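You operate a simulated robot arm through the tools that you are given. There is no shell and no other tool. Be economical: measure what you need, move in short steps, check, and stop when the job is done.

You are at the controls of a simulated robot arm. One attempt, no reset.

TASK
Swap the 22 MM sieve in the shaker for the 8 MM one.
Fine: stand the old one with the others and shut both clamps again.

The check looks at the end state, three seconds after you hand in, the way a careful person would. Anything else that was tipped, shoved, dropped, spilled or broken makes it a failure.

THE ROBOT
A 7-joint arm with a two-finger parallel gripper, fixed in place. Base frame: the origin is at the foot of the arm, x ahead of it, y to its left, z up; the work surface is at about z = 0.8. Lengths are in m, angles in degrees, forces in N, time in s.
With the tool pointing down near the work surface it reaches from about 0.34 to 0.78 m from the base axis. Its first joint turns from -166.0 to 166.0 degrees. Payload 3.91 kg.
The tool frame sits at the grasp point between the pads (the TCP): z along the fingers, y along the line on which they close. The tips reach 0.03 m beyond it. The gripper opens to 0.11 m. The fingers are 0.02 m wide and 0.01 m thick; the gripper's body (0.048 by 0.112 m) begins 0.055 m behind the TCP.
Orientation is told as [roll, pitch, yaw] about the base's x, y, z axes, in that order, counted from this pose: with the fingers straight down and closing along the base's y, the tool's x points along the base's -x, its y along +y and its z along -z.

THE INTERFACE
- The arm moves only by the tool send_rows. Its argument "commands" is a list of rows, each an object (a shift or turn left out is 0, a gripper value left out holds the last) with "dp": the shift along the base's x, y, z in units of 40 mm (1.0 is 40 mm), a list of three; "rotation": the turn, a rotation vector about the base's x, y, z in units of 8 degrees (1.0 is 8 degrees), a list of three; "fingers": the finger opening in m, from 0 to 0.11. In form: [{"dp": [x, y, z], "rotation": [wx, wy, wz], "fingers": fingers}, ...]. A call has 1 to 12 rows; each row shifts and turns the commanded pose from where the row before left it. A call with a number of a shift or a turn outside -1 to 1 is refused whole. Each row takes 0.2 s and may step no farther than 0.05 m and 8.6 degrees from the row before; otherwise, or with a gripper value out of range, the whole call is refused. A pose out of reach is approached as far as the arm can. The call stops where the force on the tool passes 90 N (or 10 N more than at its start, if that is more) or the arm is blocked; 0.2 s more then pass. Each finger travels about 0.153 m/s and halts on what it meets, pressing with about 26 N; the grip force reading is that of the motor and also rises with nothing between the fingers. The clock runs only during rows and for 0.2 s after the last one: add rows that do not move to give the fingers time. It gives the time, the measured TCP pose, the force on the tool (base axes), the opening and the grip force at its end, in the units of the frame above (readings bear some noise), with the torque about the TCP (base axes, N m) and any sound that the robot's microphone picked up.
- Cameras (640 x 400 px; columns grow to the right, rows downward): "scene" is fixed at [0.0487, -0.6522, 1.5712]; the picture's right is [0.84, -0.54, 0.00], its down [-0.27, -0.42, -0.87] and it looks along [0.46, 0.73, -0.50] (base axes); focal length 373 px, centre (320, 200). "wrist" rides on the gripper at [0.077, 0.007, -0.114] in the tool frame; the picture's right is [-0.09, 1.00, 0.00], its down [-0.80, -0.07, -0.59] and it looks along [-0.59, -0.05, 0.80] (tool axes); focal length 270 px, centre (320, 200). There is no depth. A picture from a camera that has moved, and an enlarged one, comes with that camera's place and axes in the base frame and with its lens.
- snapshot(camera): a new picture of that camera. The clock stands still meanwhile.
- raise_lower(by): slides the trunk up (or, below 0, down) by that many m; the arm rides with it, the base frame stays. It gives what a move gives, with no picture.
- enlarge(camera, box): a new picture of the part [left, top, right, bottom] of that camera's present view, enlarged. The clock stands still meanwhile.
- sign_off(): hands the job in; it is judged then, once.

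Go step by step. Nothing tells you positions but the pictures and the camera data: compare them with the known pose of the tool, close in by small moves and look again before you grip or let go. The budget is 120 turns and 84 pictures, counting those below and the enlarged ones. Unless the task says otherwise, let go and move clear before handing in, and close with one line.

The tools are called after ">>>" by a JSON object that holds its "api" and its "payload". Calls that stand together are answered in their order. send_rows: Moves the arm, as the interface text tells. Its arguments: {"type":"object","properties":{"commands":{"type":"array"}},"required":["commands"]} The other tools are called the same way: raise_lower (by) slides the trunk up or down; snapshot (camera) takes a picture; enlarge (camera, box) takes an enlarged picture of a part of a camera's view; sign_off () hands the job in.

At the start:

```text
clock: 0.0
tcp_pos: [0.5262, 0.1324, 1.2424]
tool_rot: [0.1, 0.0, -0.1]
contact_force: [-0.4, 0.0, 0.3]
torque: [-0.01, 0.0, 0.02]
finger_gap: 0.1099
gripper_force: 0.0
trunk travel left (down, up): [-0.575, 0.035]
```

scene: 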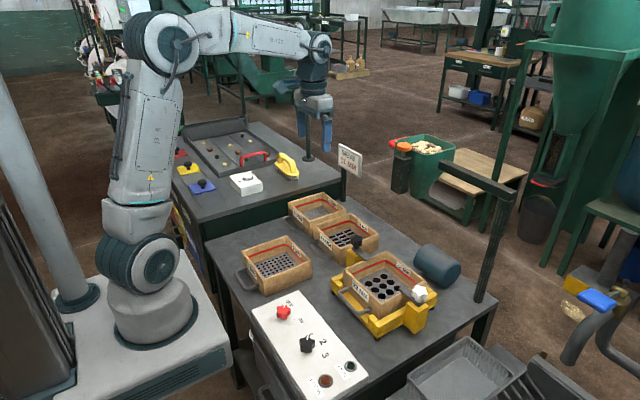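
wrist: 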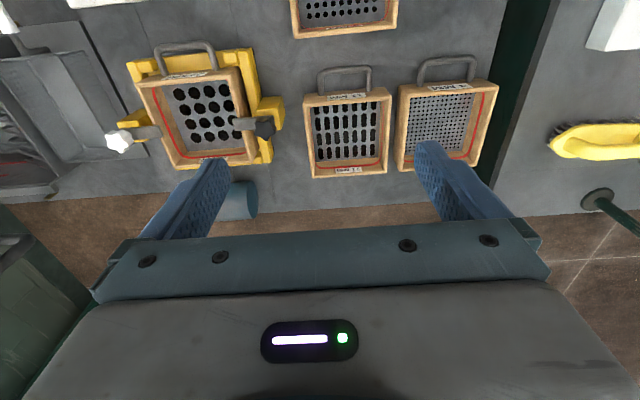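

I see a shaker (yellow) holding a sieve with big holes, and three other sieves standing on the table. I'll enlarge the views to read the labels and understand the clamps.

>>> {"api": "enlarge", "payload": {"camera": "scene", "box": [310, 220, 470, 350]}}

>>> {"api": "enlarge", "payload": {"camera": "scene", "box": [220, 180, 400, 300]}}

>>> {"api": "enlarge", "payload": {"camera": "wrist", "box": [100, 20, 300, 190]}}

>>> {"api": "enlarge", "payload": {"camera": "wrist", "box": [280, 0, 520, 190]}}

>>> {"api": "enlarge", "payload": {"camera": "scene", "box": [240, 270, 380, 400]}}

```text
3.08 times, centred on (390, 285) of scene
camera zoom: at [0.0487, -0.6522, 1.5712], right [0.84, -0.54, 0.0], down [-0.27, -0.42, -0.87], along [0.46, 0.73, -0.5], focal length 1149 px, centre (105, -62)
```

zoom: 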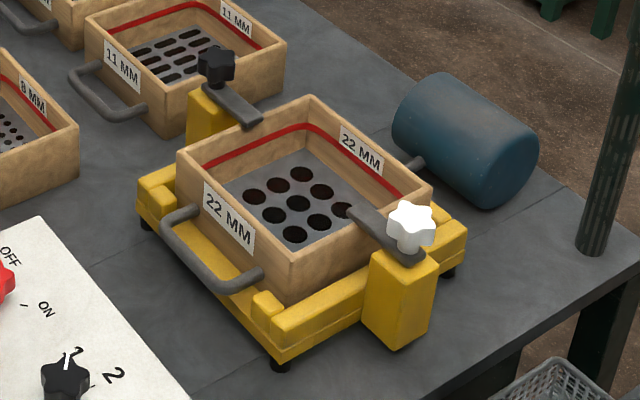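

```text
3.33 times, centred on (310, 240) of scene
camera zoom: at [0.0487, -0.6522, 1.5712], right [0.84, -0.54, 0.0], down [-0.27, -0.42, -0.87], along [0.46, 0.73, -0.5], focal length 1244 px, centre (353, 67)
```

zoom: 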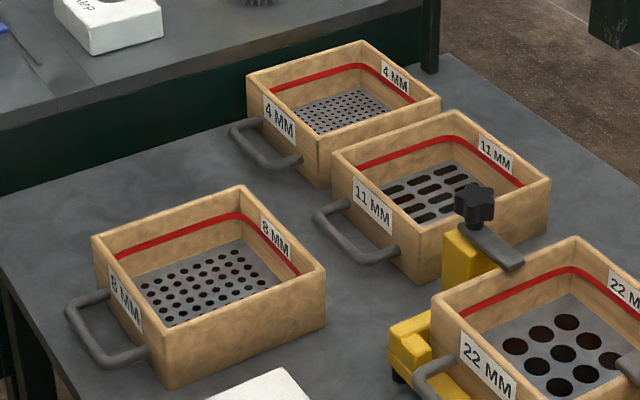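

```text
2.35 times, centred on (200, 105) of wrist
camera zoom: at [0.4492, 0.1406, 1.356], right [0.09, 1.0, 0.0], down [0.8, -0.07, 0.59], along [0.59, -0.05, -0.8], focal length 636 px, centre (602, 424)
```

zoom: 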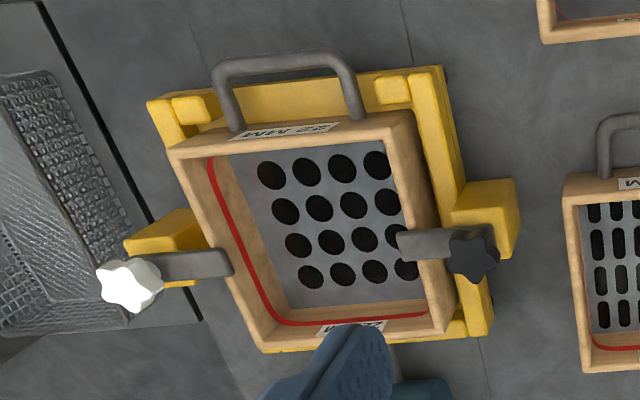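

```text
2.11 times, centred on (400, 95) of wrist
camera zoom: at [0.4492, 0.1406, 1.356], right [0.09, 1.0, 0.0], down [0.8, -0.07, 0.59], along [0.59, -0.05, -0.8], focal length 569 px, centre (152, 421)
```

zoom: 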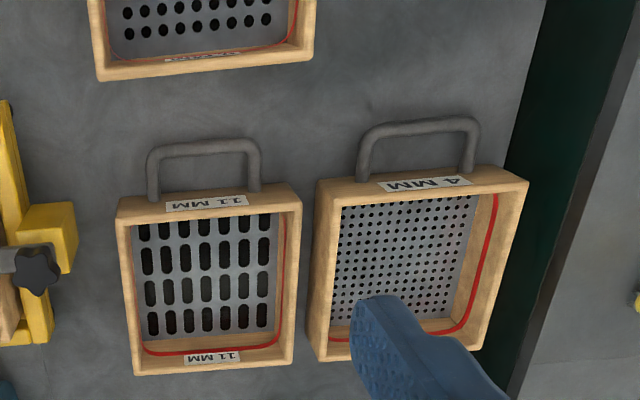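

```text
3.08 times, centred on (310, 335) of scene
camera zoom: at [0.0487, -0.6522, 1.5712], right [0.84, -0.54, 0.0], down [-0.27, -0.42, -0.87], along [0.46, 0.73, -0.5], focal length 1149 px, centre (351, -215)
```

zoom: 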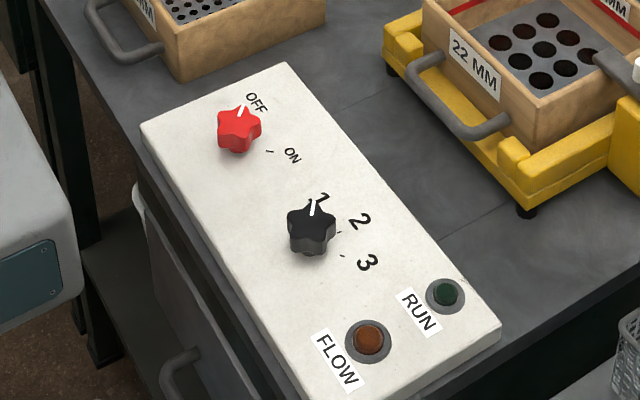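

The shaker is off. The 22 MM sieve seems to be centred near (0.61, -0.08) with its rim at about z 0.89. The clamp knobs are near (0.61, -0.22) and (0.62, 0.03), and the 8 MM sieve is near (0.40, 0.14). I'll move above the shaker for a closer look.

>>> {"api": "send_rows", "payload": {"commands": [{"dp": [0.0, -0.85, -0.2]}, {"dp": [0.0, -0.85, -0.2]}, {"dp": [0.0, -0.85, -0.2]}, {"dp": [0.0, -0.85, -0.2]}, {"dp": [0.0, -0.85, -0.2]}, {"dp": [0.0, -0.85, -0.2]}, {"dp": [0, -0.3, 0]}]}}

>>> {"api": "snapshot", "payload": {"camera": "wrist"}}

```text
clock: 1.6
tcp_pos: [0.5261, -0.0831, 1.1937]
tool_rot: [0.1, 0.0, -0.1]
contact_force: [-0.7, 0.2, 0.7]
torque: [-0.01, -0.02, 0.01]
finger_gap: 0.1099
gripper_force: 0.1
trunk travel left (down, up): [-0.575, 0.035]
```

```text
76 pictures are left
camera wrist: at [0.4487, -0.0756, 1.308], right [0.09, 1.0, 0.0], down [0.8, -0.07, 0.59], along [0.59, -0.05, -0.8], focal length 270 px, centre (320, 200)
```

wrist: 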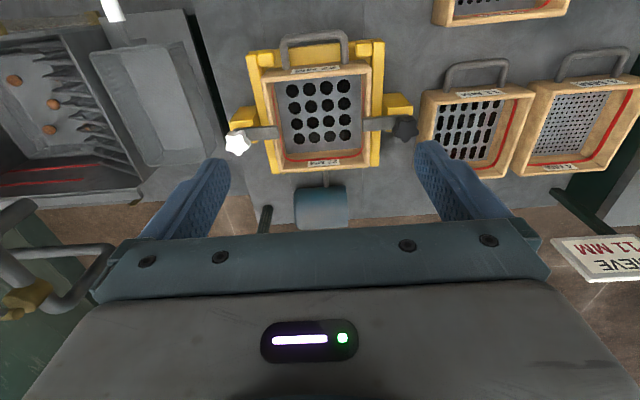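

The shaker is now in full view. I'll enlarge the clamps, and also the sign on the pole.

>>> {"api": "enlarge", "payload": {"camera": "wrist", "box": [215, 20, 435, 190]}}

>>> {"api": "enlarge", "payload": {"camera": "scene", "box": [320, 135, 380, 185]}}

```text
2.35 times, centred on (325, 105) of wrist
camera zoom: at [0.4487, -0.0756, 1.308], right [0.09, 1.0, 0.0], down [0.8, -0.07, 0.59], along [0.59, -0.05, -0.8], focal length 636 px, centre (308, 424)
```

zoom: 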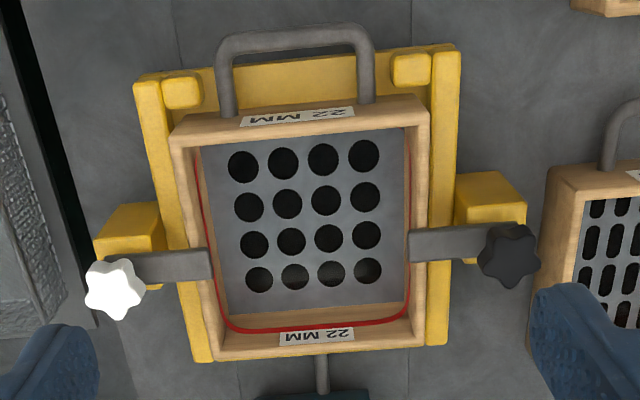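

```text
8.00 times, centred on (350, 160) of scene
camera zoom: at [0.0487, -0.6522, 1.5712], right [0.84, -0.54, 0.0], down [-0.27, -0.42, -0.87], along [0.46, 0.73, -0.5], focal length 2986 px, centre (80, 520)
```

zoom: 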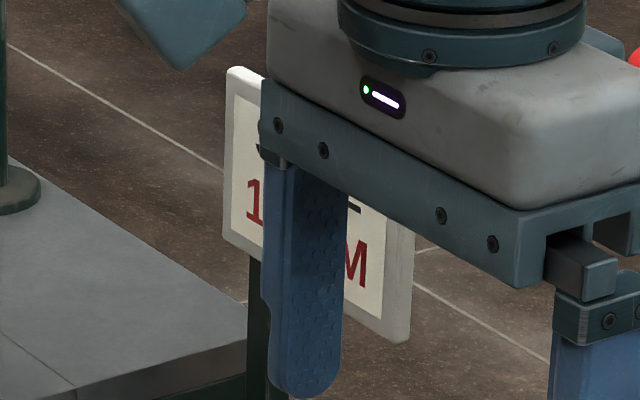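

The white knob is at about (0.613, -0.219) and the black one at about (0.613, 0.040), both with tops near z 0.92. I'll bring the tool above the white knob and turn it +90° so the fingers close along x, clear of the clamp arm.

>>> {"api": "send_rows", "payload": {"commands": [{"dp": [0.18, -0.283, -0.29], "rotation": [0, 0, 0.9375]}, {"dp": [0.18, -0.283, -0.29], "rotation": [0, 0, 0.9375]}, {"dp": [0.18, -0.283, -0.29], "rotation": [0, 0, 0.9375]}, {"dp": [0.18, -0.283, -0.29], "rotation": [0, 0, 0.9375]}, {"dp": [0.18, -0.283, -0.29], "rotation": [0, 0, 0.9375]}, {"dp": [0.18, -0.283, -0.29], "rotation": [0, 0, 0.9375]}, {"dp": [0.18, -0.283, -0.29], "rotation": [0, 0, 0.9375]}, {"dp": [0.18, -0.283, -0.29], "rotation": [0, 0, 0.9375]}, {"dp": [0.18, -0.283, -0.29], "rotation": [0, 0, 0.9375]}, {"dp": [0.18, -0.283, -0.29], "rotation": [0, 0, 0.9375]}, {"dp": [0.18, -0.283, -0.29], "rotation": [0, 0, 0.9375]}, {"dp": [0.18, -0.283, -0.29], "rotation": [0, 0, 0.9375]}]}}

>>> {"api": "snapshot", "payload": {"camera": "wrist"}}

>>> {"api": "snapshot", "payload": {"camera": "scene"}}

```text
clock: 4.2
tcp_pos: [0.613, -0.2208, 1.0542]
tool_rot: [0.0, 0.0, 90.2]
contact_force: [0.5, -0.3, 0.2]
torque: [-0.04, -0.02, 0.01]
finger_gap: 0.1102
gripper_force: 0.0
trunk travel left (down, up): [-0.575, 0.035]
```

```text
73 pictures are left
camera wrist: at [0.606, -0.2956, 1.1686], right [-1.0, 0.09, 0.0], down [0.07, 0.8, 0.59], along [0.05, 0.59, -0.8], focal length 270 px, centre (320, 200)
```

wrist: 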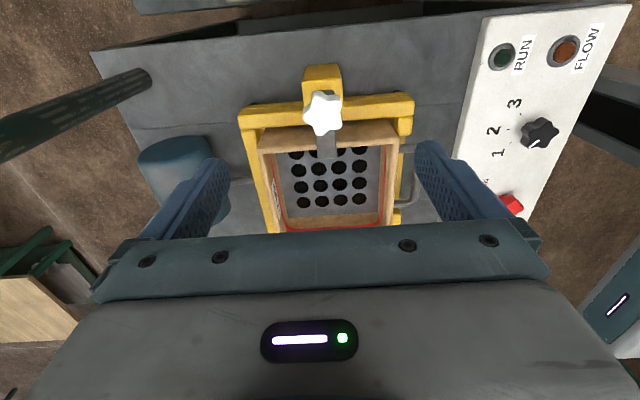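

```text
72 pictures are left
```

scene: 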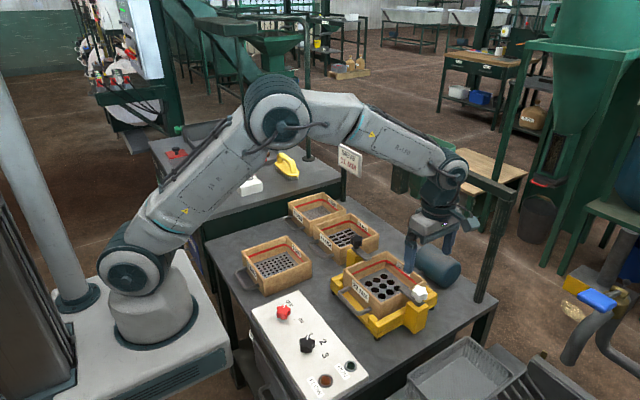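

The tool is above the white knob, with the fingers on either side of it in x. I'll lower in steps with a narrower opening and check the height.

>>> {"api": "send_rows", "payload": {"commands": [{"dp": [-0.04, 0.1, -0.7], "fingers": 0.07}, {"dp": [0, 0, -0.7]}, {"dp": [0, 0, -0.7]}, {"dp": [0, 0, 0]}]}}

>>> {"api": "enlarge", "payload": {"camera": "scene", "box": [350, 220, 470, 340]}}

>>> {"api": "snapshot", "payload": {"camera": "wrist"}}

```text
clock: 5.2
tcp_pos: [0.6113, -0.2152, 0.97]
tool_rot: [0.1, -0.1, 89.9]
contact_force: [0.0, 0.3, -0.2]
torque: [0.01, -0.01, 0.01]
finger_gap: 0.0698
gripper_force: 0.0
trunk travel left (down, up): [-0.575, 0.035]
```

```text
3.33 times, centred on (410, 280) of scene
camera zoom: at [0.0487, -0.6522, 1.5712], right [0.84, -0.54, 0.0], down [-0.27, -0.42, -0.87], along [0.46, 0.73, -0.5], focal length 1244 px, centre (20, -67)
```

zoom: 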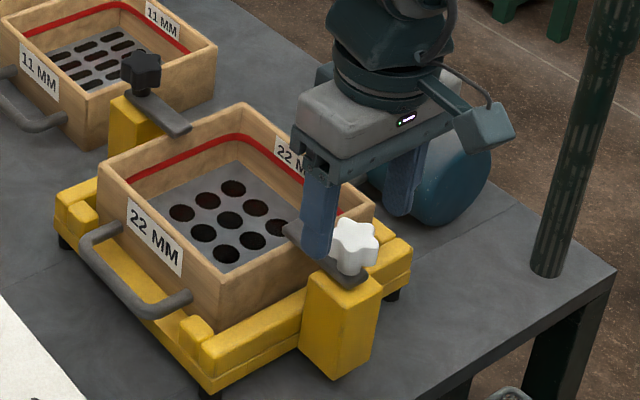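

```text
70 pictures are left
camera wrist: at [0.6037, -0.2912, 1.084], right [-1.0, 0.09, 0.0], down [0.07, 0.8, 0.59], along [0.05, 0.59, -0.8], focal length 270 px, centre (320, 200)
```

wrist: 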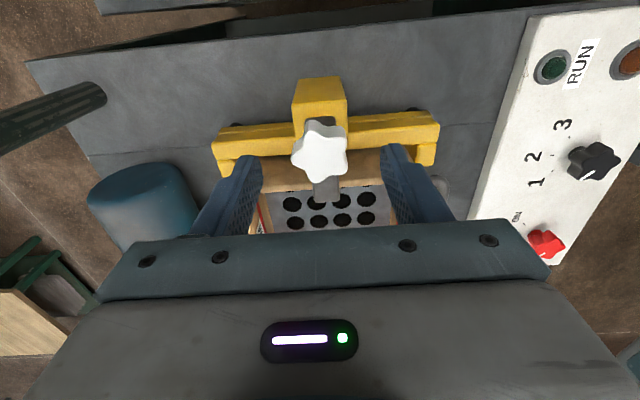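

The knob sits between the fingers, spanning roughly z 0.90 to 0.93. I'll lower until the tips straddle it and then close.

>>> {"api": "send_rows", "payload": {"commands": [{"dp": [0, 0.04, -0.45]}, {"dp": [0, 0, -0.4]}, {"fingers": 0.0}, {}, {}]}}

>>> {"api": "enlarge", "payload": {"camera": "scene", "box": [350, 220, 470, 340]}}

>>> {"api": "snapshot", "payload": {"camera": "wrist"}}

```text
clock: 6.4
tcp_pos: [0.6096, -0.213, 0.9366]
tool_rot: [0.1, -0.1, 90.0]
contact_force: [-6.6, 0.5, -4.4]
torque: [-0.14, -0.19, 0.01]
finger_gap: 0.0343
gripper_force: 45.4
trunk travel left (down, up): [-0.575, 0.035]
```

```text
3.33 times, centred on (410, 280) of scene
camera zoom: at [0.0487, -0.6522, 1.5712], right [0.84, -0.54, 0.0], down [-0.27, -0.42, -0.87], along [0.46, 0.73, -0.5], focal length 1244 px, centre (20, -67)
```

zoom: 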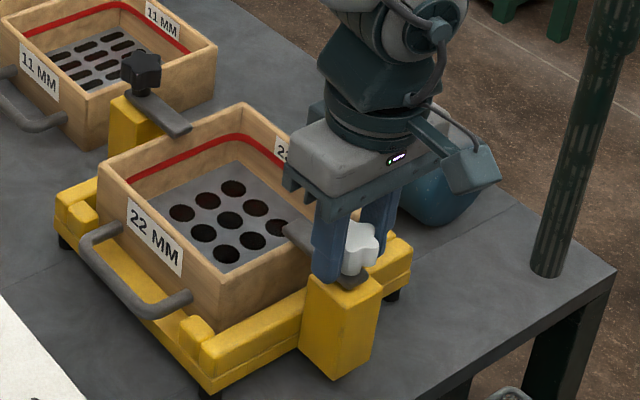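

```text
68 pictures are left
camera wrist: at [0.6031, -0.2896, 1.0504], right [-1.0, 0.09, 0.0], down [0.07, 0.8, 0.59], along [0.05, 0.59, -0.8], focal length 270 px, centre (320, 200)
```

wrist: 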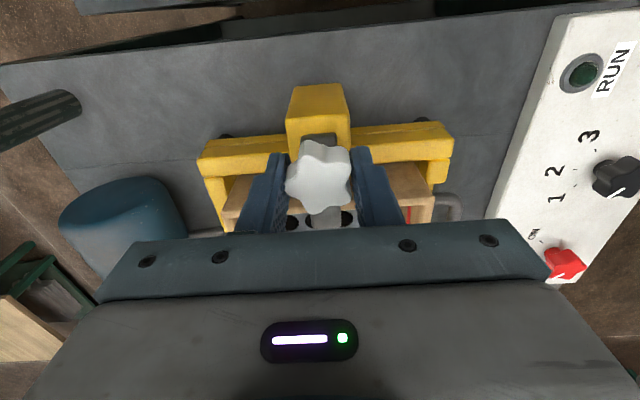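

The knob is gripped. I'll turn it counter-clockwise a little and watch the torque.

>>> {"api": "send_rows", "payload": {"commands": [{"rotation": [0, 0, 0.7]}, {"rotation": [0, 0, 0.7]}, {"rotation": [0, 0, 0.7]}, {}]}}

>>> {"api": "snapshot", "payload": {"camera": "wrist"}}

```text
clock: 7.4
tcp_pos: [0.6098, -0.2122, 0.9349]
tool_rot: [0.2, 0.0, 106.8]
contact_force: [-14.9, 0.3, -10.1]
torque: [-1.12, -0.55, -0.04]
finger_gap: 0.0342
gripper_force: 45.0
trunk travel left (down, up): [-0.575, 0.035]
```

```text
67 pictures are left
camera wrist: at [0.6251, -0.2886, 1.0504], right [-0.98, -0.2, 0.0], down [-0.16, 0.79, 0.59], along [-0.12, 0.58, -0.8], focal length 270 px, centre (320, 200)
```

wrist: 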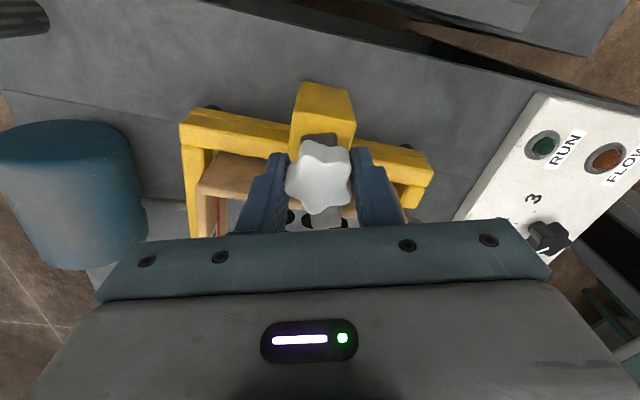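

The knob and arm are turning together almost freely. I'll continue to about 90°, easing off the small side force.

>>> {"api": "send_rows", "payload": {"commands": [{"dp": [-0.02, 0, -0.02], "rotation": [0, 0, 0.9]}, {"dp": [-0.02, 0, -0.02], "rotation": [0, 0, 0.9]}, {"rotation": [0, 0, 0.9]}, {"rotation": [0, 0, 0.9]}, {"rotation": [0, 0, 0.9]}, {}]}}

>>> {"api": "enlarge", "payload": {"camera": "scene", "box": [350, 220, 470, 340]}}

```text
clock: 8.8
tcp_pos: [0.6075, -0.2126, 0.9369]
tool_rot: [0.0, 0.1, 142.9]
contact_force: [-12.6, -0.7, 6.4]
torque: [0.61, 1.12, -0.02]
finger_gap: 0.0339
gripper_force: 45.0
trunk travel left (down, up): [-0.575, 0.035]
```

```text
3.33 times, centred on (410, 280) of scene
camera zoom: at [0.0487, -0.6522, 1.5712], right [0.84, -0.54, 0.0], down [-0.27, -0.42, -0.87], along [0.46, 0.73, -0.5], focal length 1244 px, centre (20, -67)
```

zoom: 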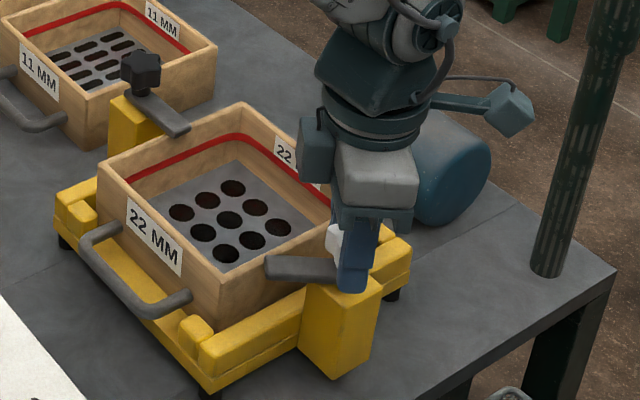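

The white clamp arm is swinging off the sieve. I'll keep turning to about 90°.

>>> {"api": "send_rows", "payload": {"commands": [{"dp": [-0.03, 0, 0.02], "rotation": [0, 0, 0.9]}, {"dp": [-0.02, 0, 0], "rotation": [0, 0, 0.9]}, {"rotation": [0, 0, 0.9]}, {"rotation": [0, 0, 0.9]}, {"rotation": [0, 0, 0.9]}, {}]}}

>>> {"api": "enlarge", "payload": {"camera": "scene", "box": [350, 220, 470, 340]}}

```text
clock: 10.2
tcp_pos: [0.607, -0.2148, 0.9357]
tool_rot: [0.0, 0.2, 178.9]
contact_force: [2.3, -3.4, 4.7]
torque: [0.06, -0.5, 0.03]
finger_gap: 0.034
gripper_force: 44.9
trunk travel left (down, up): [-0.575, 0.035]
```

```text
3.33 times, centred on (410, 280) of scene
camera zoom: at [0.0487, -0.6522, 1.5712], right [0.84, -0.54, 0.0], down [-0.27, -0.42, -0.87], along [0.46, 0.73, -0.5], focal length 1244 px, centre (20, -67)
```

zoom: 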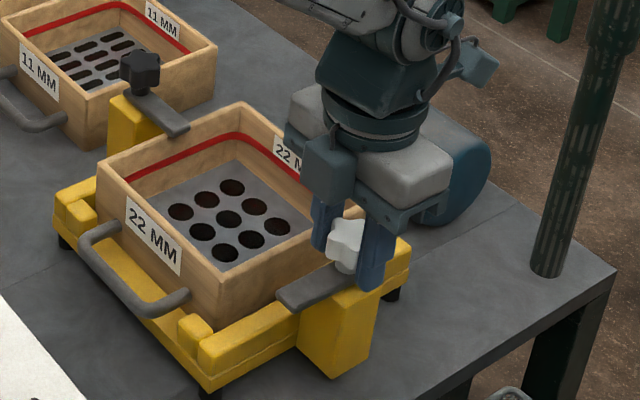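

The white clamp is open and points toward the robot. I'll release, lift, and move over the black knob while turning back to yaw 90.

>>> {"api": "send_rows", "payload": {"commands": [{"fingers": 0.07}, {}, {"dp": [0, 0, 0.8]}, {"dp": [0, 0, 0.8]}, {"dp": [0, 0, 0.8]}]}}

>>> {"api": "send_rows", "payload": {"commands": [{"dp": [0.0, 0.53, 0], "rotation": [0, 0, -0.93]}, {"dp": [0.0, 0.53, 0], "rotation": [0, 0, -0.93]}, {"dp": [0.0, 0.53, 0], "rotation": [0, 0, -0.93]}, {"dp": [0.0, 0.53, 0], "rotation": [0, 0, -0.93]}, {"dp": [0.0, 0.53, 0], "rotation": [0, 0, -0.93]}, {"dp": [0.0, 0.53, 0], "rotation": [0, 0, -0.93]}, {"dp": [0.0, 0.53, 0], "rotation": [0, 0, -0.93]}, {"dp": [0.0, 0.53, 0], "rotation": [0, 0, -0.93]}, {"dp": [0.0, 0.53, 0], "rotation": [0, 0, -0.93]}, {"dp": [0.0, 0.53, 0], "rotation": [0, 0, -0.93]}, {"dp": [0.0, 0.53, 0], "rotation": [0, 0, -0.93]}, {"dp": [0.0, 0.53, 0], "rotation": [0, 0, -0.93]}]}}

>>> {"api": "snapshot", "payload": {"camera": "wrist"}}

>>> {"api": "enlarge", "payload": {"camera": "scene", "box": [310, 200, 460, 330]}}

```text
clock: 11.4
tcp_pos: [0.6077, -0.2139, 1.0319]
tool_rot: [0.0, 0.0, 178.9]
contact_force: [-0.3, 0.3, 0.6]
torque: [0.0, 0.01, 0.03]
finger_gap: 0.07
gripper_force: 0.0
trunk travel left (down, up): [-0.575, 0.035]
```

```text
clock: 14.0
tcp_pos: [0.6077, 0.0421, 1.033]
tool_rot: [0.0, 0.0, 89.4]
contact_force: [-0.6, -0.7, 0.4]
torque: [-0.03, -0.01, 0.01]
finger_gap: 0.0698
gripper_force: 0.1
trunk travel left (down, up): [-0.575, 0.035]
```

```text
64 pictures are left
camera wrist: at [0.6001, -0.0345, 1.1458], right [-1.0, 0.1, 0.0], down [0.08, 0.8, 0.59], along [0.06, 0.59, -0.8], focal length 270 px, centre (320, 200)
```

wrist: 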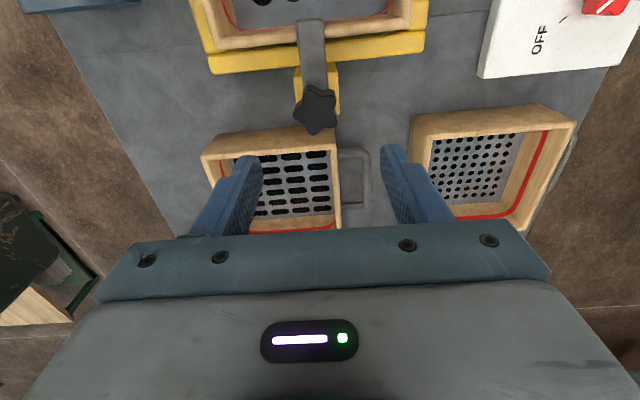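

```text
3.08 times, centred on (385, 265) of scene
camera zoom: at [0.0487, -0.6522, 1.5712], right [0.84, -0.54, 0.0], down [-0.27, -0.42, -0.87], along [0.46, 0.73, -0.5], focal length 1149 px, centre (120, 0)
```

zoom: 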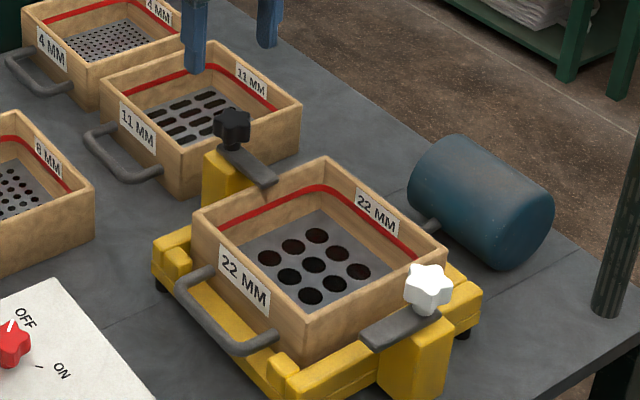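

The black knob appears to be at about (0.609, 0.037). I'll descend over it and check before gripping.

>>> {"api": "send_rows", "payload": {"commands": [{"dp": [0.03, -0.12, -0.6], "rotation": [0, 0, 0.07]}, {"dp": [0, 0, -0.6]}, {"dp": [0, 0, -0.5]}, {}]}}

>>> {"api": "snapshot", "payload": {"camera": "wrist"}}

>>> {"api": "enlarge", "payload": {"camera": "scene", "box": [310, 200, 460, 330]}}

```text
clock: 15.0
tcp_pos: [0.609, 0.0372, 0.9639]
tool_rot: [0.0, -0.1, 90.1]
contact_force: [-0.7, 0.4, -0.6]
torque: [0.01, -0.01, -0.04]
finger_gap: 0.0698
gripper_force: 0.1
trunk travel left (down, up): [-0.575, 0.035]
```

```text
62 pictures are left
camera wrist: at [0.6018, -0.0401, 1.0778], right [-1.0, 0.09, 0.0], down [0.07, 0.8, 0.59], along [0.05, 0.59, -0.8], focal length 270 px, centre (320, 200)
```

wrist: 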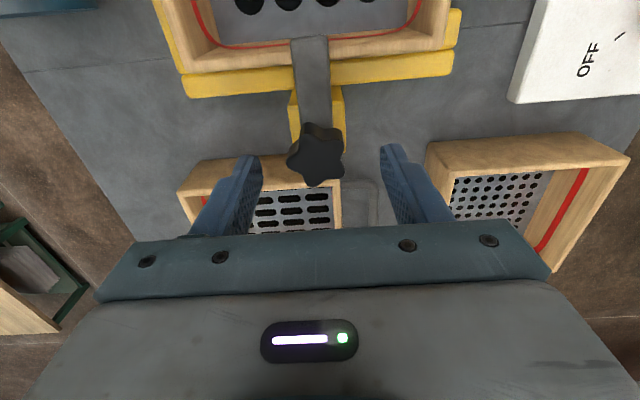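

```text
3.08 times, centred on (385, 265) of scene
camera zoom: at [0.0487, -0.6522, 1.5712], right [0.84, -0.54, 0.0], down [-0.27, -0.42, -0.87], along [0.46, 0.73, -0.5], focal length 1149 px, centre (120, 0)
```

zoom: 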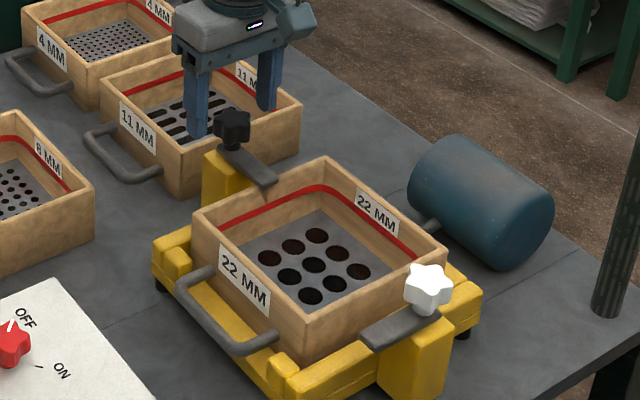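

Well aligned. I'll descend and grip.

>>> {"api": "send_rows", "payload": {"commands": [{"dp": [0, 0, -0.69]}, {"fingers": 0.0}, {}, {}]}}

>>> {"api": "send_rows", "payload": {"commands": [{"rotation": [0, 0, 0.7]}, {"rotation": [0, 0, 0.7]}, {}]}}

>>> {"api": "enlarge", "payload": {"camera": "scene", "box": [310, 200, 460, 330]}}

```text
clock: 16.0
tcp_pos: [0.6102, 0.0369, 0.9357]
tool_rot: [0.0, 0.0, 90.1]
contact_force: [6.3, 1.0, -6.9]
torque: [-0.57, -0.54, 0.0]
finger_gap: 0.0344
gripper_force: 45.3
trunk travel left (down, up): [-0.575, 0.035]
```

```text
clock: 16.8
tcp_pos: [0.6095, 0.0363, 0.9356]
tool_rot: [0.0, -0.1, 101.2]
contact_force: [7.7, -2.9, -3.9]
torque: [0.23, -0.37, -0.78]
finger_gap: 0.0355
gripper_force: 45.7
trunk travel left (down, up): [-0.575, 0.035]
```

```text
3.08 times, centred on (385, 265) of scene
camera zoom: at [0.0487, -0.6522, 1.5712], right [0.84, -0.54, 0.0], down [-0.27, -0.42, -0.87], along [0.46, 0.73, -0.5], focal length 1149 px, centre (120, 0)
```

zoom: 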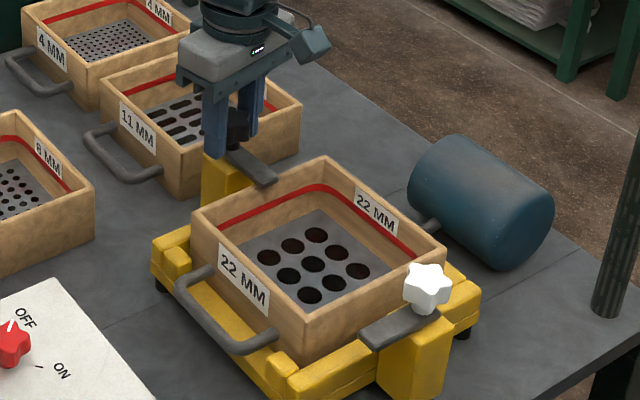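

The black knob resists counter-clockwise and the arm hasn't moved, so it probably opens the other way, as a mirror of the white one. I'll turn it clockwise.

>>> {"api": "send_rows", "payload": {"commands": [{"rotation": [0, 0, -0.7]}, {"rotation": [0, 0, -0.7]}, {"rotation": [0, 0, -0.8]}, {"rotation": [0, 0, -0.8]}, {"rotation": [0, 0, -0.8]}, {}]}}

>>> {"api": "enlarge", "payload": {"camera": "scene", "box": [310, 200, 460, 330]}}

```text
clock: 18.2
tcp_pos: [0.6099, 0.0373, 0.9366]
tool_rot: [0.0, -0.1, 70.8]
contact_force: [11.8, -2.0, -3.4]
torque: [-0.12, -0.53, -0.03]
finger_gap: 0.0357
gripper_force: 45.3
trunk travel left (down, up): [-0.575, 0.035]
```

```text
3.08 times, centred on (385, 265) of scene
camera zoom: at [0.0487, -0.6522, 1.5712], right [0.84, -0.54, 0.0], down [-0.27, -0.42, -0.87], along [0.46, 0.73, -0.5], focal length 1149 px, centre (120, 0)
```

zoom: 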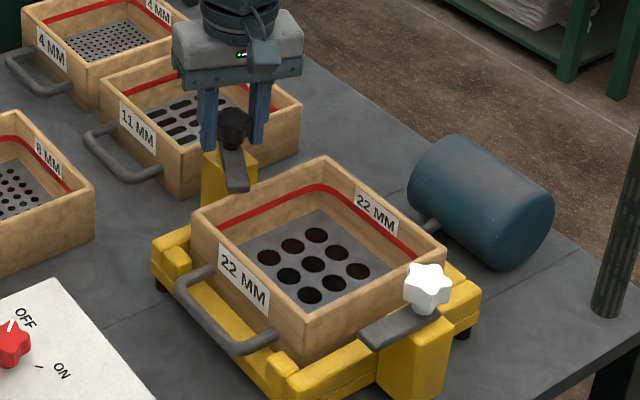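

Clockwise works: the arm is swinging off the sieve. I'll continue to about 90°.

>>> {"api": "send_rows", "payload": {"commands": [{"dp": [0.02, 0, 0], "rotation": [0, 0, -0.9]}, {"dp": [0.02, 0, 0], "rotation": [0, 0, -0.9]}, {"rotation": [0, 0, -0.9]}, {"rotation": [0, 0, -0.9]}, {"rotation": [0, 0, -0.9]}, {"rotation": [0, 0, -0.9]}, {"rotation": [0, 0, -0.9]}, {"rotation": [0, 0, -0.9]}, {}]}}

>>> {"api": "enlarge", "payload": {"camera": "scene", "box": [310, 200, 460, 330]}}

```text
clock: 20.2
tcp_pos: [0.6114, 0.0367, 0.9367]
tool_rot: [0.0, 0.1, 13.2]
contact_force: [4.5, -3.0, 0.3]
torque: [-0.49, 0.95, -0.06]
finger_gap: 0.0355
gripper_force: 44.8
trunk travel left (down, up): [-0.575, 0.035]
```

```text
3.08 times, centred on (385, 265) of scene
camera zoom: at [0.0487, -0.6522, 1.5712], right [0.84, -0.54, 0.0], down [-0.27, -0.42, -0.87], along [0.46, 0.73, -0.5], focal length 1149 px, centre (120, 0)
```

zoom: 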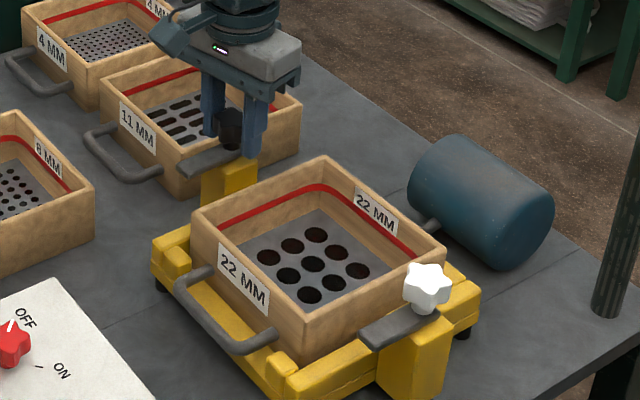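

Both clamp arms now point toward the robot, clear of the sieve. I'll release, lift, and move above the middle of the sieve's far wall (around x 0.684, y -0.087) with the fingers closing along x.

>>> {"api": "send_rows", "payload": {"commands": [{"fingers": 0.07}, {}, {"dp": [0, 0, 0.8]}, {"dp": [0, 0, 0.8]}, {"dp": [0, 0, 0.8]}]}}

>>> {"api": "send_rows", "payload": {"commands": [{"dp": [0.18, -0.31, 0], "rotation": [0, 0, 0.96]}, {"dp": [0.18, -0.31, 0], "rotation": [0, 0, 0.96]}, {"dp": [0.18, -0.31, 0], "rotation": [0, 0, 0.96]}, {"dp": [0.18, -0.31, 0], "rotation": [0, 0, 0.96]}, {"dp": [0.18, -0.31, 0], "rotation": [0, 0, 0.96]}, {"dp": [0.18, -0.31, 0], "rotation": [0, 0, 0.96]}, {"dp": [0.18, -0.31, 0], "rotation": [0, 0, 0.96]}, {"dp": [0.18, -0.31, 0], "rotation": [0, 0, 0.96]}, {"dp": [0.18, -0.31, 0], "rotation": [0, 0, 0.96]}, {"dp": [0.18, -0.31, 0], "rotation": [0, 0, 0.96]}]}}

>>> {"api": "snapshot", "payload": {"camera": "wrist"}}

>>> {"api": "enlarge", "payload": {"camera": "scene", "box": [310, 200, 460, 330]}}

```text
clock: 21.4
tcp_pos: [0.6095, 0.0361, 1.0329]
tool_rot: [0.1, 0.0, 13.3]
contact_force: [0.0, -0.2, 0.6]
torque: [0.0, -0.01, -0.02]
finger_gap: 0.07
gripper_force: 0.0
trunk travel left (down, up): [-0.575, 0.035]
```

```text
clock: 23.6
tcp_pos: [0.6818, -0.088, 1.0331]
tool_rot: [0.0, 0.0, 90.2]
contact_force: [0.7, 0.7, -0.3]
torque: [0.01, 0.01, 0.01]
finger_gap: 0.0702
gripper_force: 0.1
trunk travel left (down, up): [-0.575, 0.035]
```

```text
57 pictures are left
camera wrist: at [0.6758, -0.1637, 1.1467], right [-1.0, 0.08, 0.0], down [0.07, 0.8, 0.59], along [0.05, 0.59, -0.8], focal length 270 px, centre (320, 200)
```

wrist: 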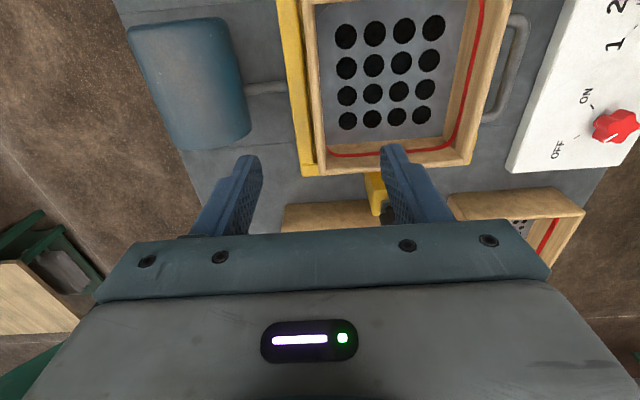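

```text
3.08 times, centred on (385, 265) of scene
camera zoom: at [0.0487, -0.6522, 1.5712], right [0.84, -0.54, 0.0], down [-0.27, -0.42, -0.87], along [0.46, 0.73, -0.5], focal length 1149 px, centre (120, 0)
```

zoom: 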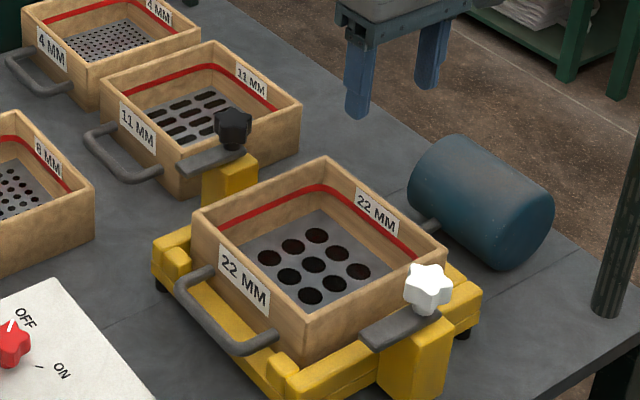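

The fingers are about over the far wall. I'll enlarge to measure the wall's exact place and the mesh depth.

>>> {"api": "enlarge", "payload": {"camera": "wrist", "box": [250, 20, 410, 190]}}

```text
2.35 times, centred on (330, 105) of wrist
camera zoom: at [0.6758, -0.1637, 1.1467], right [-1.0, 0.08, 0.0], down [0.07, 0.8, 0.59], along [0.05, 0.59, -0.8], focal length 636 px, centre (296, 424)
```

zoom: 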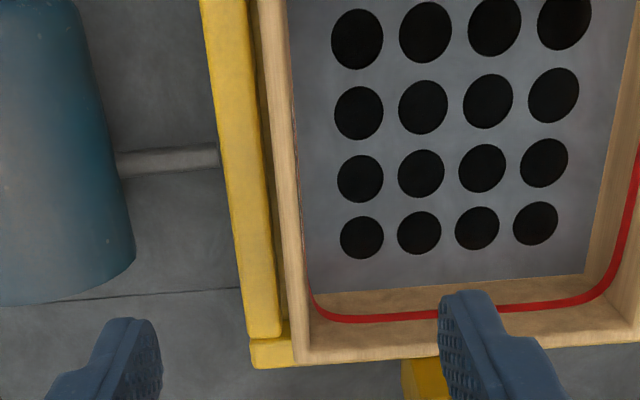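

The far wall's top runs from x 0.683 to 0.692, and the mesh is deep, at about z 0.83. The shaker rail outside is near z 0.84, so I'll keep the tips above 0.85. I'll centre on x 0.6875 and go down in two steps.

>>> {"api": "send_rows", "payload": {"commands": [{"dp": [0.14, 0, -0.7], "fingers": 0.045}, {"dp": [0, 0, -0.7]}, {"dp": [0, 0, -0.7]}, {"dp": [0, 0, -0.5]}, {}]}}

>>> {"api": "enlarge", "payload": {"camera": "wrist", "box": [230, 90, 410, 230]}}

>>> {"api": "enlarge", "payload": {"camera": "scene", "box": [340, 190, 470, 310]}}

```text
clock: 24.8
tcp_pos: [0.6874, -0.0878, 0.9285]
tool_rot: [0.0, 0.1, 90.1]
contact_force: [0.2, -0.1, 0.6]
torque: [0.0, 0.03, -0.02]
finger_gap: 0.045
gripper_force: 0.1
trunk travel left (down, up): [-0.575, 0.035]
```

```text
2.86 times, centred on (320, 160) of wrist
camera zoom: at [0.6805, -0.1636, 1.0423], right [-1.0, 0.09, 0.0], down [0.07, 0.8, 0.59], along [0.05, 0.59, -0.8], focal length 772 px, centre (320, 314)
```

zoom: 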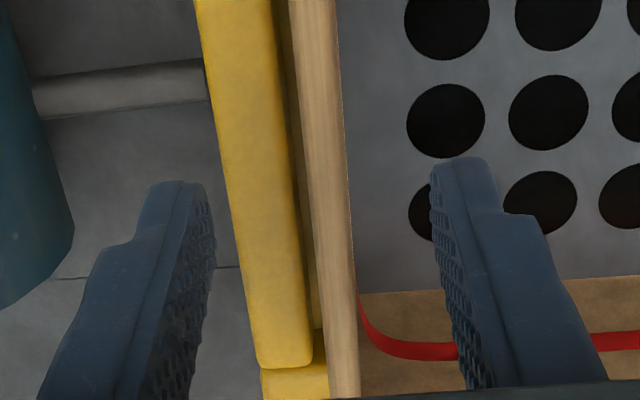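

```text
3.33 times, centred on (405, 250) of scene
camera zoom: at [0.0487, -0.6522, 1.5712], right [0.84, -0.54, 0.0], down [-0.27, -0.42, -0.87], along [0.46, 0.73, -0.5], focal length 1244 px, centre (37, 33)
```

zoom: 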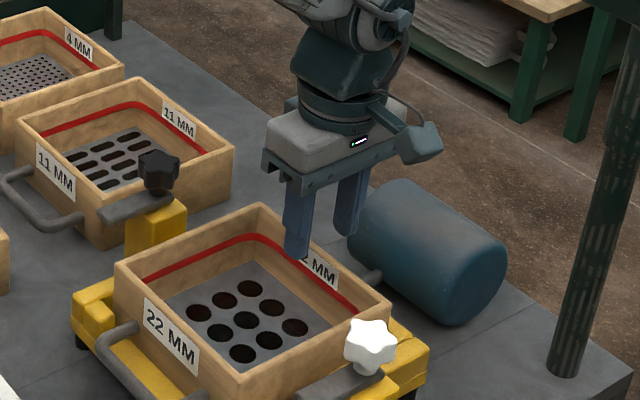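

The wall lies centred between the fingers. I'll descend to z 0.882 and grip.

>>> {"api": "send_rows", "payload": {"commands": [{"dp": [0, 0, -0.6]}, {"dp": [0, 0, -0.56]}, {}]}}

>>> {"api": "send_rows", "payload": {"commands": [{"fingers": 0.0}, {}, {}]}}

>>> {"api": "enlarge", "payload": {"camera": "scene", "box": [340, 190, 470, 310]}}

```text
clock: 25.6
tcp_pos: [0.6882, -0.0872, 0.8854]
tool_rot: [-0.3, 0.0, 90.0]
contact_force: [-0.5, -0.2, 14.3]
torque: [0.03, -0.34, -0.07]
finger_gap: 0.0445
gripper_force: 0.1
trunk travel left (down, up): [-0.575, 0.035]
```

```text
clock: 26.4
tcp_pos: [0.6896, -0.0873, 0.8847]
tool_rot: [-0.3, 0.0, 90.1]
contact_force: [14.7, 0.2, 28.1]
torque: [0.11, -0.03, -0.06]
finger_gap: 0.0079
gripper_force: 26.1
trunk travel left (down, up): [-0.575, 0.035]
```

```text
3.33 times, centred on (405, 250) of scene
camera zoom: at [0.0487, -0.6522, 1.5712], right [0.84, -0.54, 0.0], down [-0.27, -0.42, -0.87], along [0.46, 0.73, -0.5], focal length 1244 px, centre (37, 33)
```

zoom: 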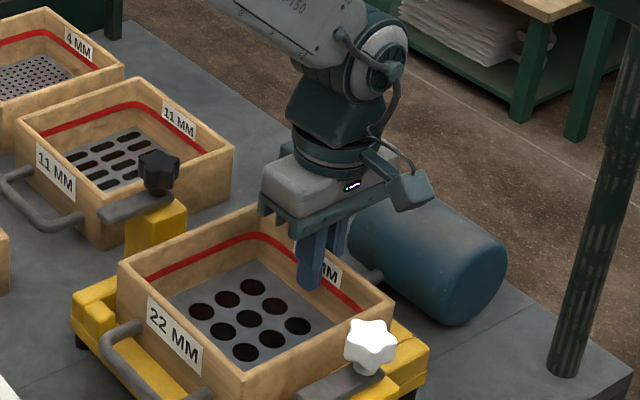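

The outer tip touched the rail (z≈0.855) and the wall is now gripped, 8 mm thick. I'll lift gently and check for tilt.

>>> {"api": "send_rows", "payload": {"commands": [{"dp": [0, 0, 0.15]}, {"dp": [0, 0, 0.25]}, {"dp": [0, 0, 0.3]}, {"dp": [0, 0, 0.3]}, {}]}}

>>> {"api": "enlarge", "payload": {"camera": "scene", "box": [310, 190, 470, 330]}}

```text
clock: 27.6
tcp_pos: [0.688, -0.0882, 0.9226]
tool_rot: [0.1, 0.0, 90.2]
contact_force: [-1.3, -0.1, -3.1]
torque: [-0.01, -0.25, 0.0]
finger_gap: 0.0078
gripper_force: 25.8
trunk travel left (down, up): [-0.575, 0.035]
```

```text
2.86 times, centred on (390, 260) of scene
camera zoom: at [0.0487, -0.6522, 1.5712], right [0.84, -0.54, 0.0], down [-0.27, -0.42, -0.87], along [0.46, 0.73, -0.5], focal length 1066 px, centre (120, 29)
```

zoom: 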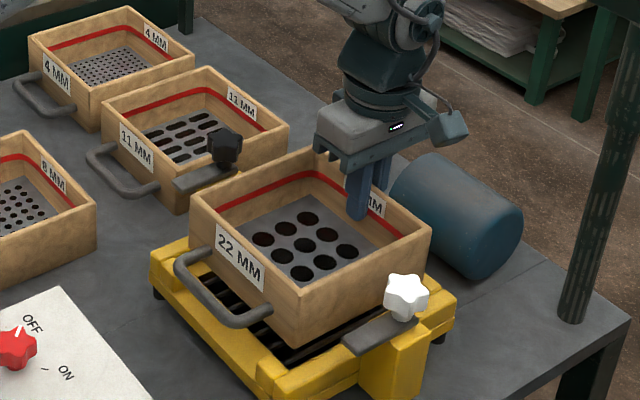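

It lifted cleanly and level, weighing about 3 N. I'll raise it well above the knobs and carry it to the free spot beside the 8 MM sieve, with its centre at about (0.40, 0.36).

>>> {"api": "send_rows", "payload": {"commands": [{"dp": [0, 0, 0.5]}, {"dp": [0, 0, 0.75]}, {"dp": [0, 0, 0.75]}, {"dp": [0, 0, 0.75]}, {"dp": [0, 0, 0.75]}, {}]}}

>>> {"api": "send_rows", "payload": {"commands": [{"dp": [-0.2, 0.45, 0]}, {"dp": [-0.4, 0.85, 0]}, {"dp": [-0.46, 0.99, 0]}, {"dp": [-0.46, 0.99, 0]}, {"dp": [-0.46, 0.99, 0]}, {"dp": [-0.46, 0.99, 0]}, {"dp": [-0.46, 0.99, 0]}, {"dp": [-0.46, 0.99, 0]}, {"dp": [-0.46, 0.99, 0]}, {"dp": [-0.46, 0.99, 0]}, {"dp": [-0.46, 0.99, 0]}, {"dp": [-0.46, 0.99, 0]}]}}

>>> {"api": "snapshot", "payload": {"camera": "scene"}}

>>> {"api": "snapshot", "payload": {"camera": "wrist"}}

```text
clock: 29.0
tcp_pos: [0.6886, -0.087, 1.0624]
tool_rot: [0.0, 0.0, 90.1]
contact_force: [0.1, -0.7, -3.4]
torque: [-0.02, -0.26, -0.03]
finger_gap: 0.0077
gripper_force: 26.3
trunk travel left (down, up): [-0.575, 0.035]
```

```text
clock: 31.6
tcp_pos: [0.48, 0.3617, 1.0621]
tool_rot: [0.0, 0.1, 90.1]
contact_force: [0.1, -0.5, -2.7]
torque: [0.01, -0.26, 0.01]
finger_gap: 0.0076
gripper_force: 26.0
trunk travel left (down, up): [-0.575, 0.035]
```

```text
50 pictures are left
```

scene: 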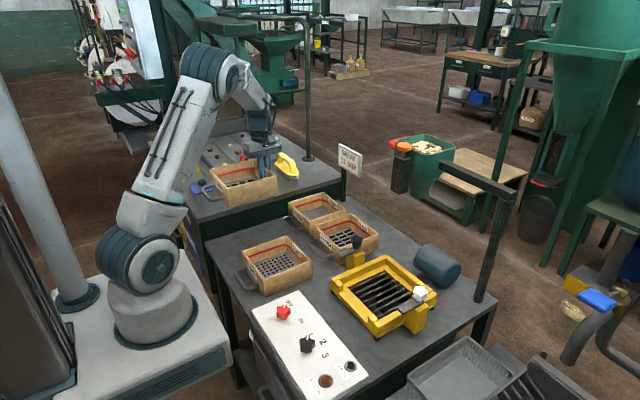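

```text
49 pictures are left
camera wrist: at [0.473, 0.2855, 1.1753], right [-1.0, 0.09, 0.0], down [0.07, 0.8, 0.59], along [0.05, 0.59, -0.8], focal length 270 px, centre (320, 200)
```

wrist: 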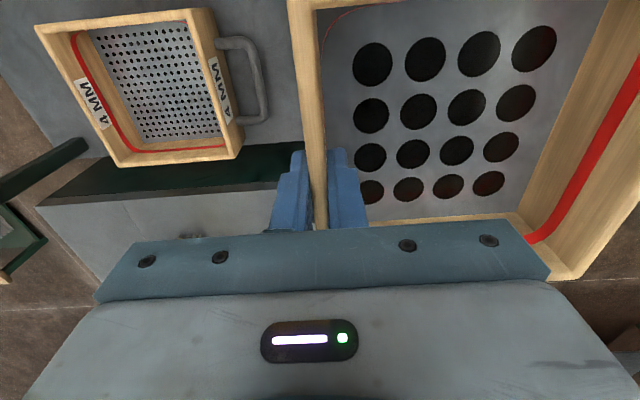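

The spot is free. The table's left edge is at about y 0.46 and the 8 MM sieve ends near y 0.24, so I'll aim for y 0.348 and lower to just above the table for a check.

>>> {"api": "send_rows", "payload": {"commands": [{"dp": [0, -0.35, -0.4]}, {"dp": [0, 0, -0.75]}, {"dp": [0, 0, -0.75]}, {"dp": [0, 0, -0.75]}, {"dp": [0, 0, -0.75]}, {"dp": [0, 0, -0.6]}, {}]}}

>>> {"api": "enlarge", "payload": {"camera": "scene", "box": [180, 140, 360, 310]}}

>>> {"api": "snapshot", "payload": {"camera": "wrist"}}

```text
clock: 33.2
tcp_pos: [0.4798, 0.3466, 0.9011]
tool_rot: [0.0, 0.0, 90.1]
contact_force: [0.1, 0.4, -3.2]
torque: [0.02, -0.23, 0.02]
finger_gap: 0.0077
gripper_force: 25.4
trunk travel left (down, up): [-0.575, 0.035]
```

```text
2.35 times, centred on (270, 225) of scene
camera zoom: at [0.0487, -0.6522, 1.5712], right [0.84, -0.54, 0.0], down [-0.27, -0.42, -0.87], along [0.46, 0.73, -0.5], focal length 878 px, centre (438, 141)
```

zoom: 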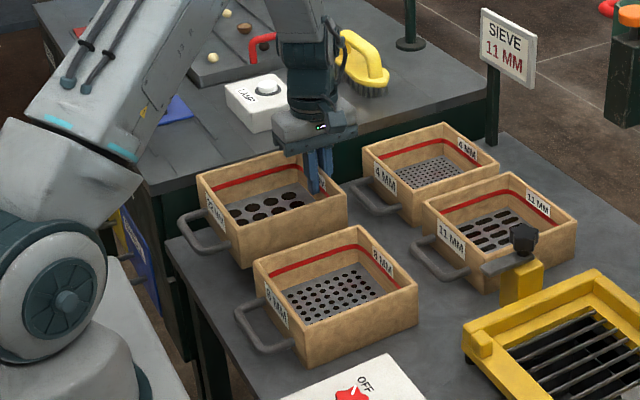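

```text
47 pictures are left
camera wrist: at [0.4726, 0.2707, 1.0155], right [-1.0, 0.09, 0.0], down [0.07, 0.8, 0.59], along [0.05, 0.59, -0.8], focal length 270 px, centre (320, 200)
```

wrist: 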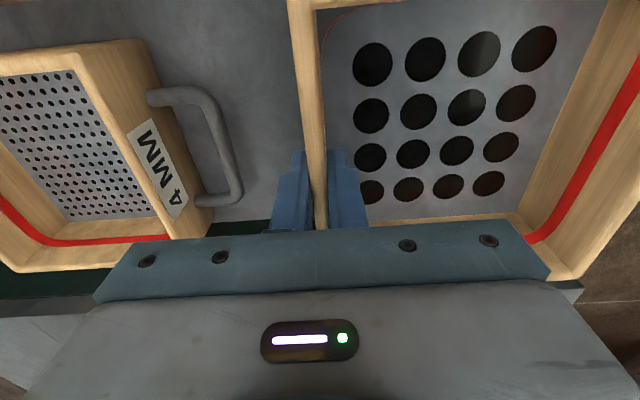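

There is a clear gap on both sides. I'll nudge it slightly away from the table edge and lower to contact.

>>> {"api": "send_rows", "payload": {"commands": [{"dp": [0, -0.15, -0.3]}, {"dp": [0, 0, -0.3]}, {"dp": [0, 0, -0.2]}, {}]}}

```text
clock: 34.2
tcp_pos: [0.4791, 0.3416, 0.8691]
tool_rot: [0.0, 0.1, 90.2]
contact_force: [0.1, 0.7, -2.2]
torque: [-0.01, -0.23, -0.02]
finger_gap: 0.0078
gripper_force: 26.6
trunk travel left (down, up): [-0.575, 0.035]
```

>>> {"api": "send_rows", "payload": {"commands": [{"dp": [0, 0, -0.08]}, {"dp": [0, 0, -0.08]}, {}]}}

>>> {"api": "enlarge", "payload": {"camera": "scene", "box": [180, 160, 340, 310]}}

```text
clock: 35.0
tcp_pos: [0.4803, 0.3422, 0.8635]
tool_rot: [0.0, 0.0, 90.1]
contact_force: [-0.1, 0.6, -3.7]
torque: [0.0, -0.26, 0.01]
finger_gap: 0.0076
gripper_force: 25.6
trunk travel left (down, up): [-0.575, 0.035]
```

```text
2.67 times, centred on (260, 235) of scene
camera zoom: at [0.0487, -0.6522, 1.5712], right [0.84, -0.54, 0.0], down [-0.27, -0.42, -0.87], along [0.46, 0.73, -0.5], focal length 995 px, centre (480, 107)
```

zoom: 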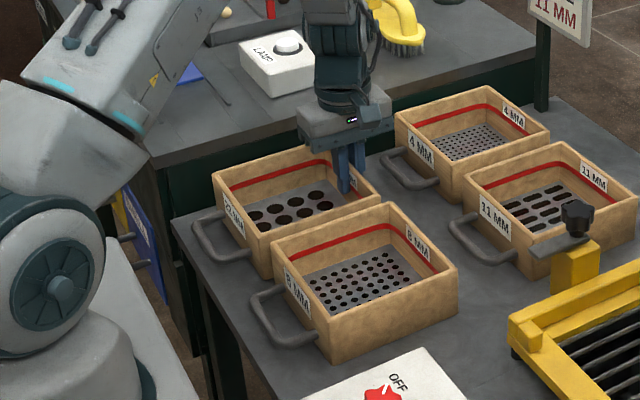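

Not yet touching. I'll lower a little more, watching the force.

>>> {"api": "send_rows", "payload": {"commands": [{"dp": [0, 0, -0.06]}, {"dp": [0, 0, -0.06]}, {}]}}

```text
clock: 35.8
tcp_pos: [0.4802, 0.3401, 0.8578]
tool_rot: [0.0, 0.1, 90.2]
contact_force: [-0.4, 0.3, -2.6]
torque: [0.0, -0.28, -0.01]
finger_gap: 0.0078
gripper_force: 26.1
trunk travel left (down, up): [-0.575, 0.035]
```

>>> {"api": "send_rows", "payload": {"commands": [{"dp": [0, 0, -0.06]}, {"dp": [0, 0, -0.06]}, {}]}}

```text
clock: 36.6
tcp_pos: [0.4797, 0.341, 0.8556]
tool_rot: [-0.1, 0.0, 90.1]
contact_force: [1.6, 0.5, 5.6]
torque: [-0.73, 0.2, 0.02]
finger_gap: 0.008
gripper_force: 25.2
trunk travel left (down, up): [-0.575, 0.035]
```

The sieve is on the table (5.6 N of upward contact). I'll release gently and lift straight up.

>>> {"api": "send_rows", "payload": {"commands": [{"dp": [0, 0, 0.04], "fingers": 0.04}, {}, {"dp": [0, 0, 0.5]}, {"dp": [0, 0, 0.8]}, {"dp": [0, 0, 0.8]}, {"dp": [0, 0, 0.8]}]}}

>>> {"api": "send_rows", "payload": {"commands": [{"dp": [0, -0.8, 0]}, {"dp": [0, -0.9, 0]}, {"dp": [0, -0.9, 0]}, {"dp": [0, -0.9, 0]}, {"dp": [0, -0.9, 0]}, {}]}}

>>> {"api": "snapshot", "payload": {"camera": "wrist"}}

>>> {"api": "enlarge", "payload": {"camera": "scene", "box": [180, 160, 340, 310]}}

```text
clock: 38.0
tcp_pos: [0.4788, 0.3407, 0.9719]
tool_rot: [0.1, 0.0, 90.0]
contact_force: [0.4, -1.1, -0.7]
torque: [0.01, 0.04, 0.01]
finger_gap: 0.0401
gripper_force: 0.1
trunk travel left (down, up): [-0.575, 0.035]
```

```text
clock: 39.4
tcp_pos: [0.479, 0.1645, 0.9696]
tool_rot: [0.0, 0.0, 90.2]
contact_force: [-0.1, -0.8, -0.3]
torque: [0.01, 0.0, -0.01]
finger_gap: 0.0402
gripper_force: 0.0
trunk travel left (down, up): [-0.575, 0.035]
```

```text
45 pictures are left
camera wrist: at [0.473, 0.0882, 1.0849], right [-1.0, 0.09, 0.0], down [0.07, 0.8, 0.59], along [0.05, 0.59, -0.8], focal length 270 px, centre (320, 200)
```

wrist: 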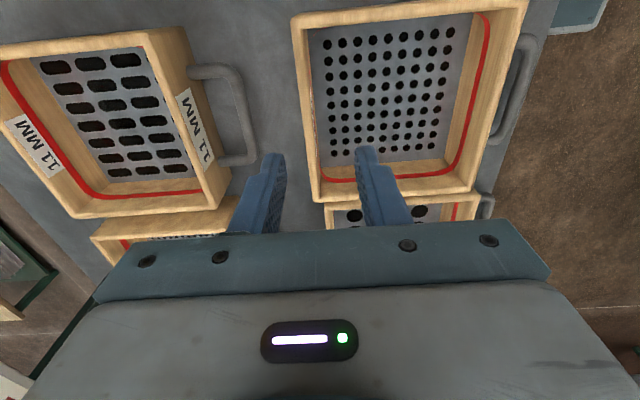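

```text
2.67 times, centred on (260, 235) of scene
camera zoom: at [0.0487, -0.6522, 1.5712], right [0.84, -0.54, 0.0], down [-0.27, -0.42, -0.87], along [0.46, 0.73, -0.5], focal length 995 px, centre (480, 107)
```

zoom: 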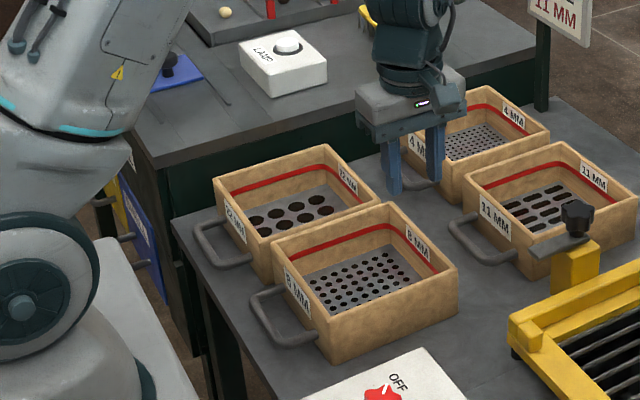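

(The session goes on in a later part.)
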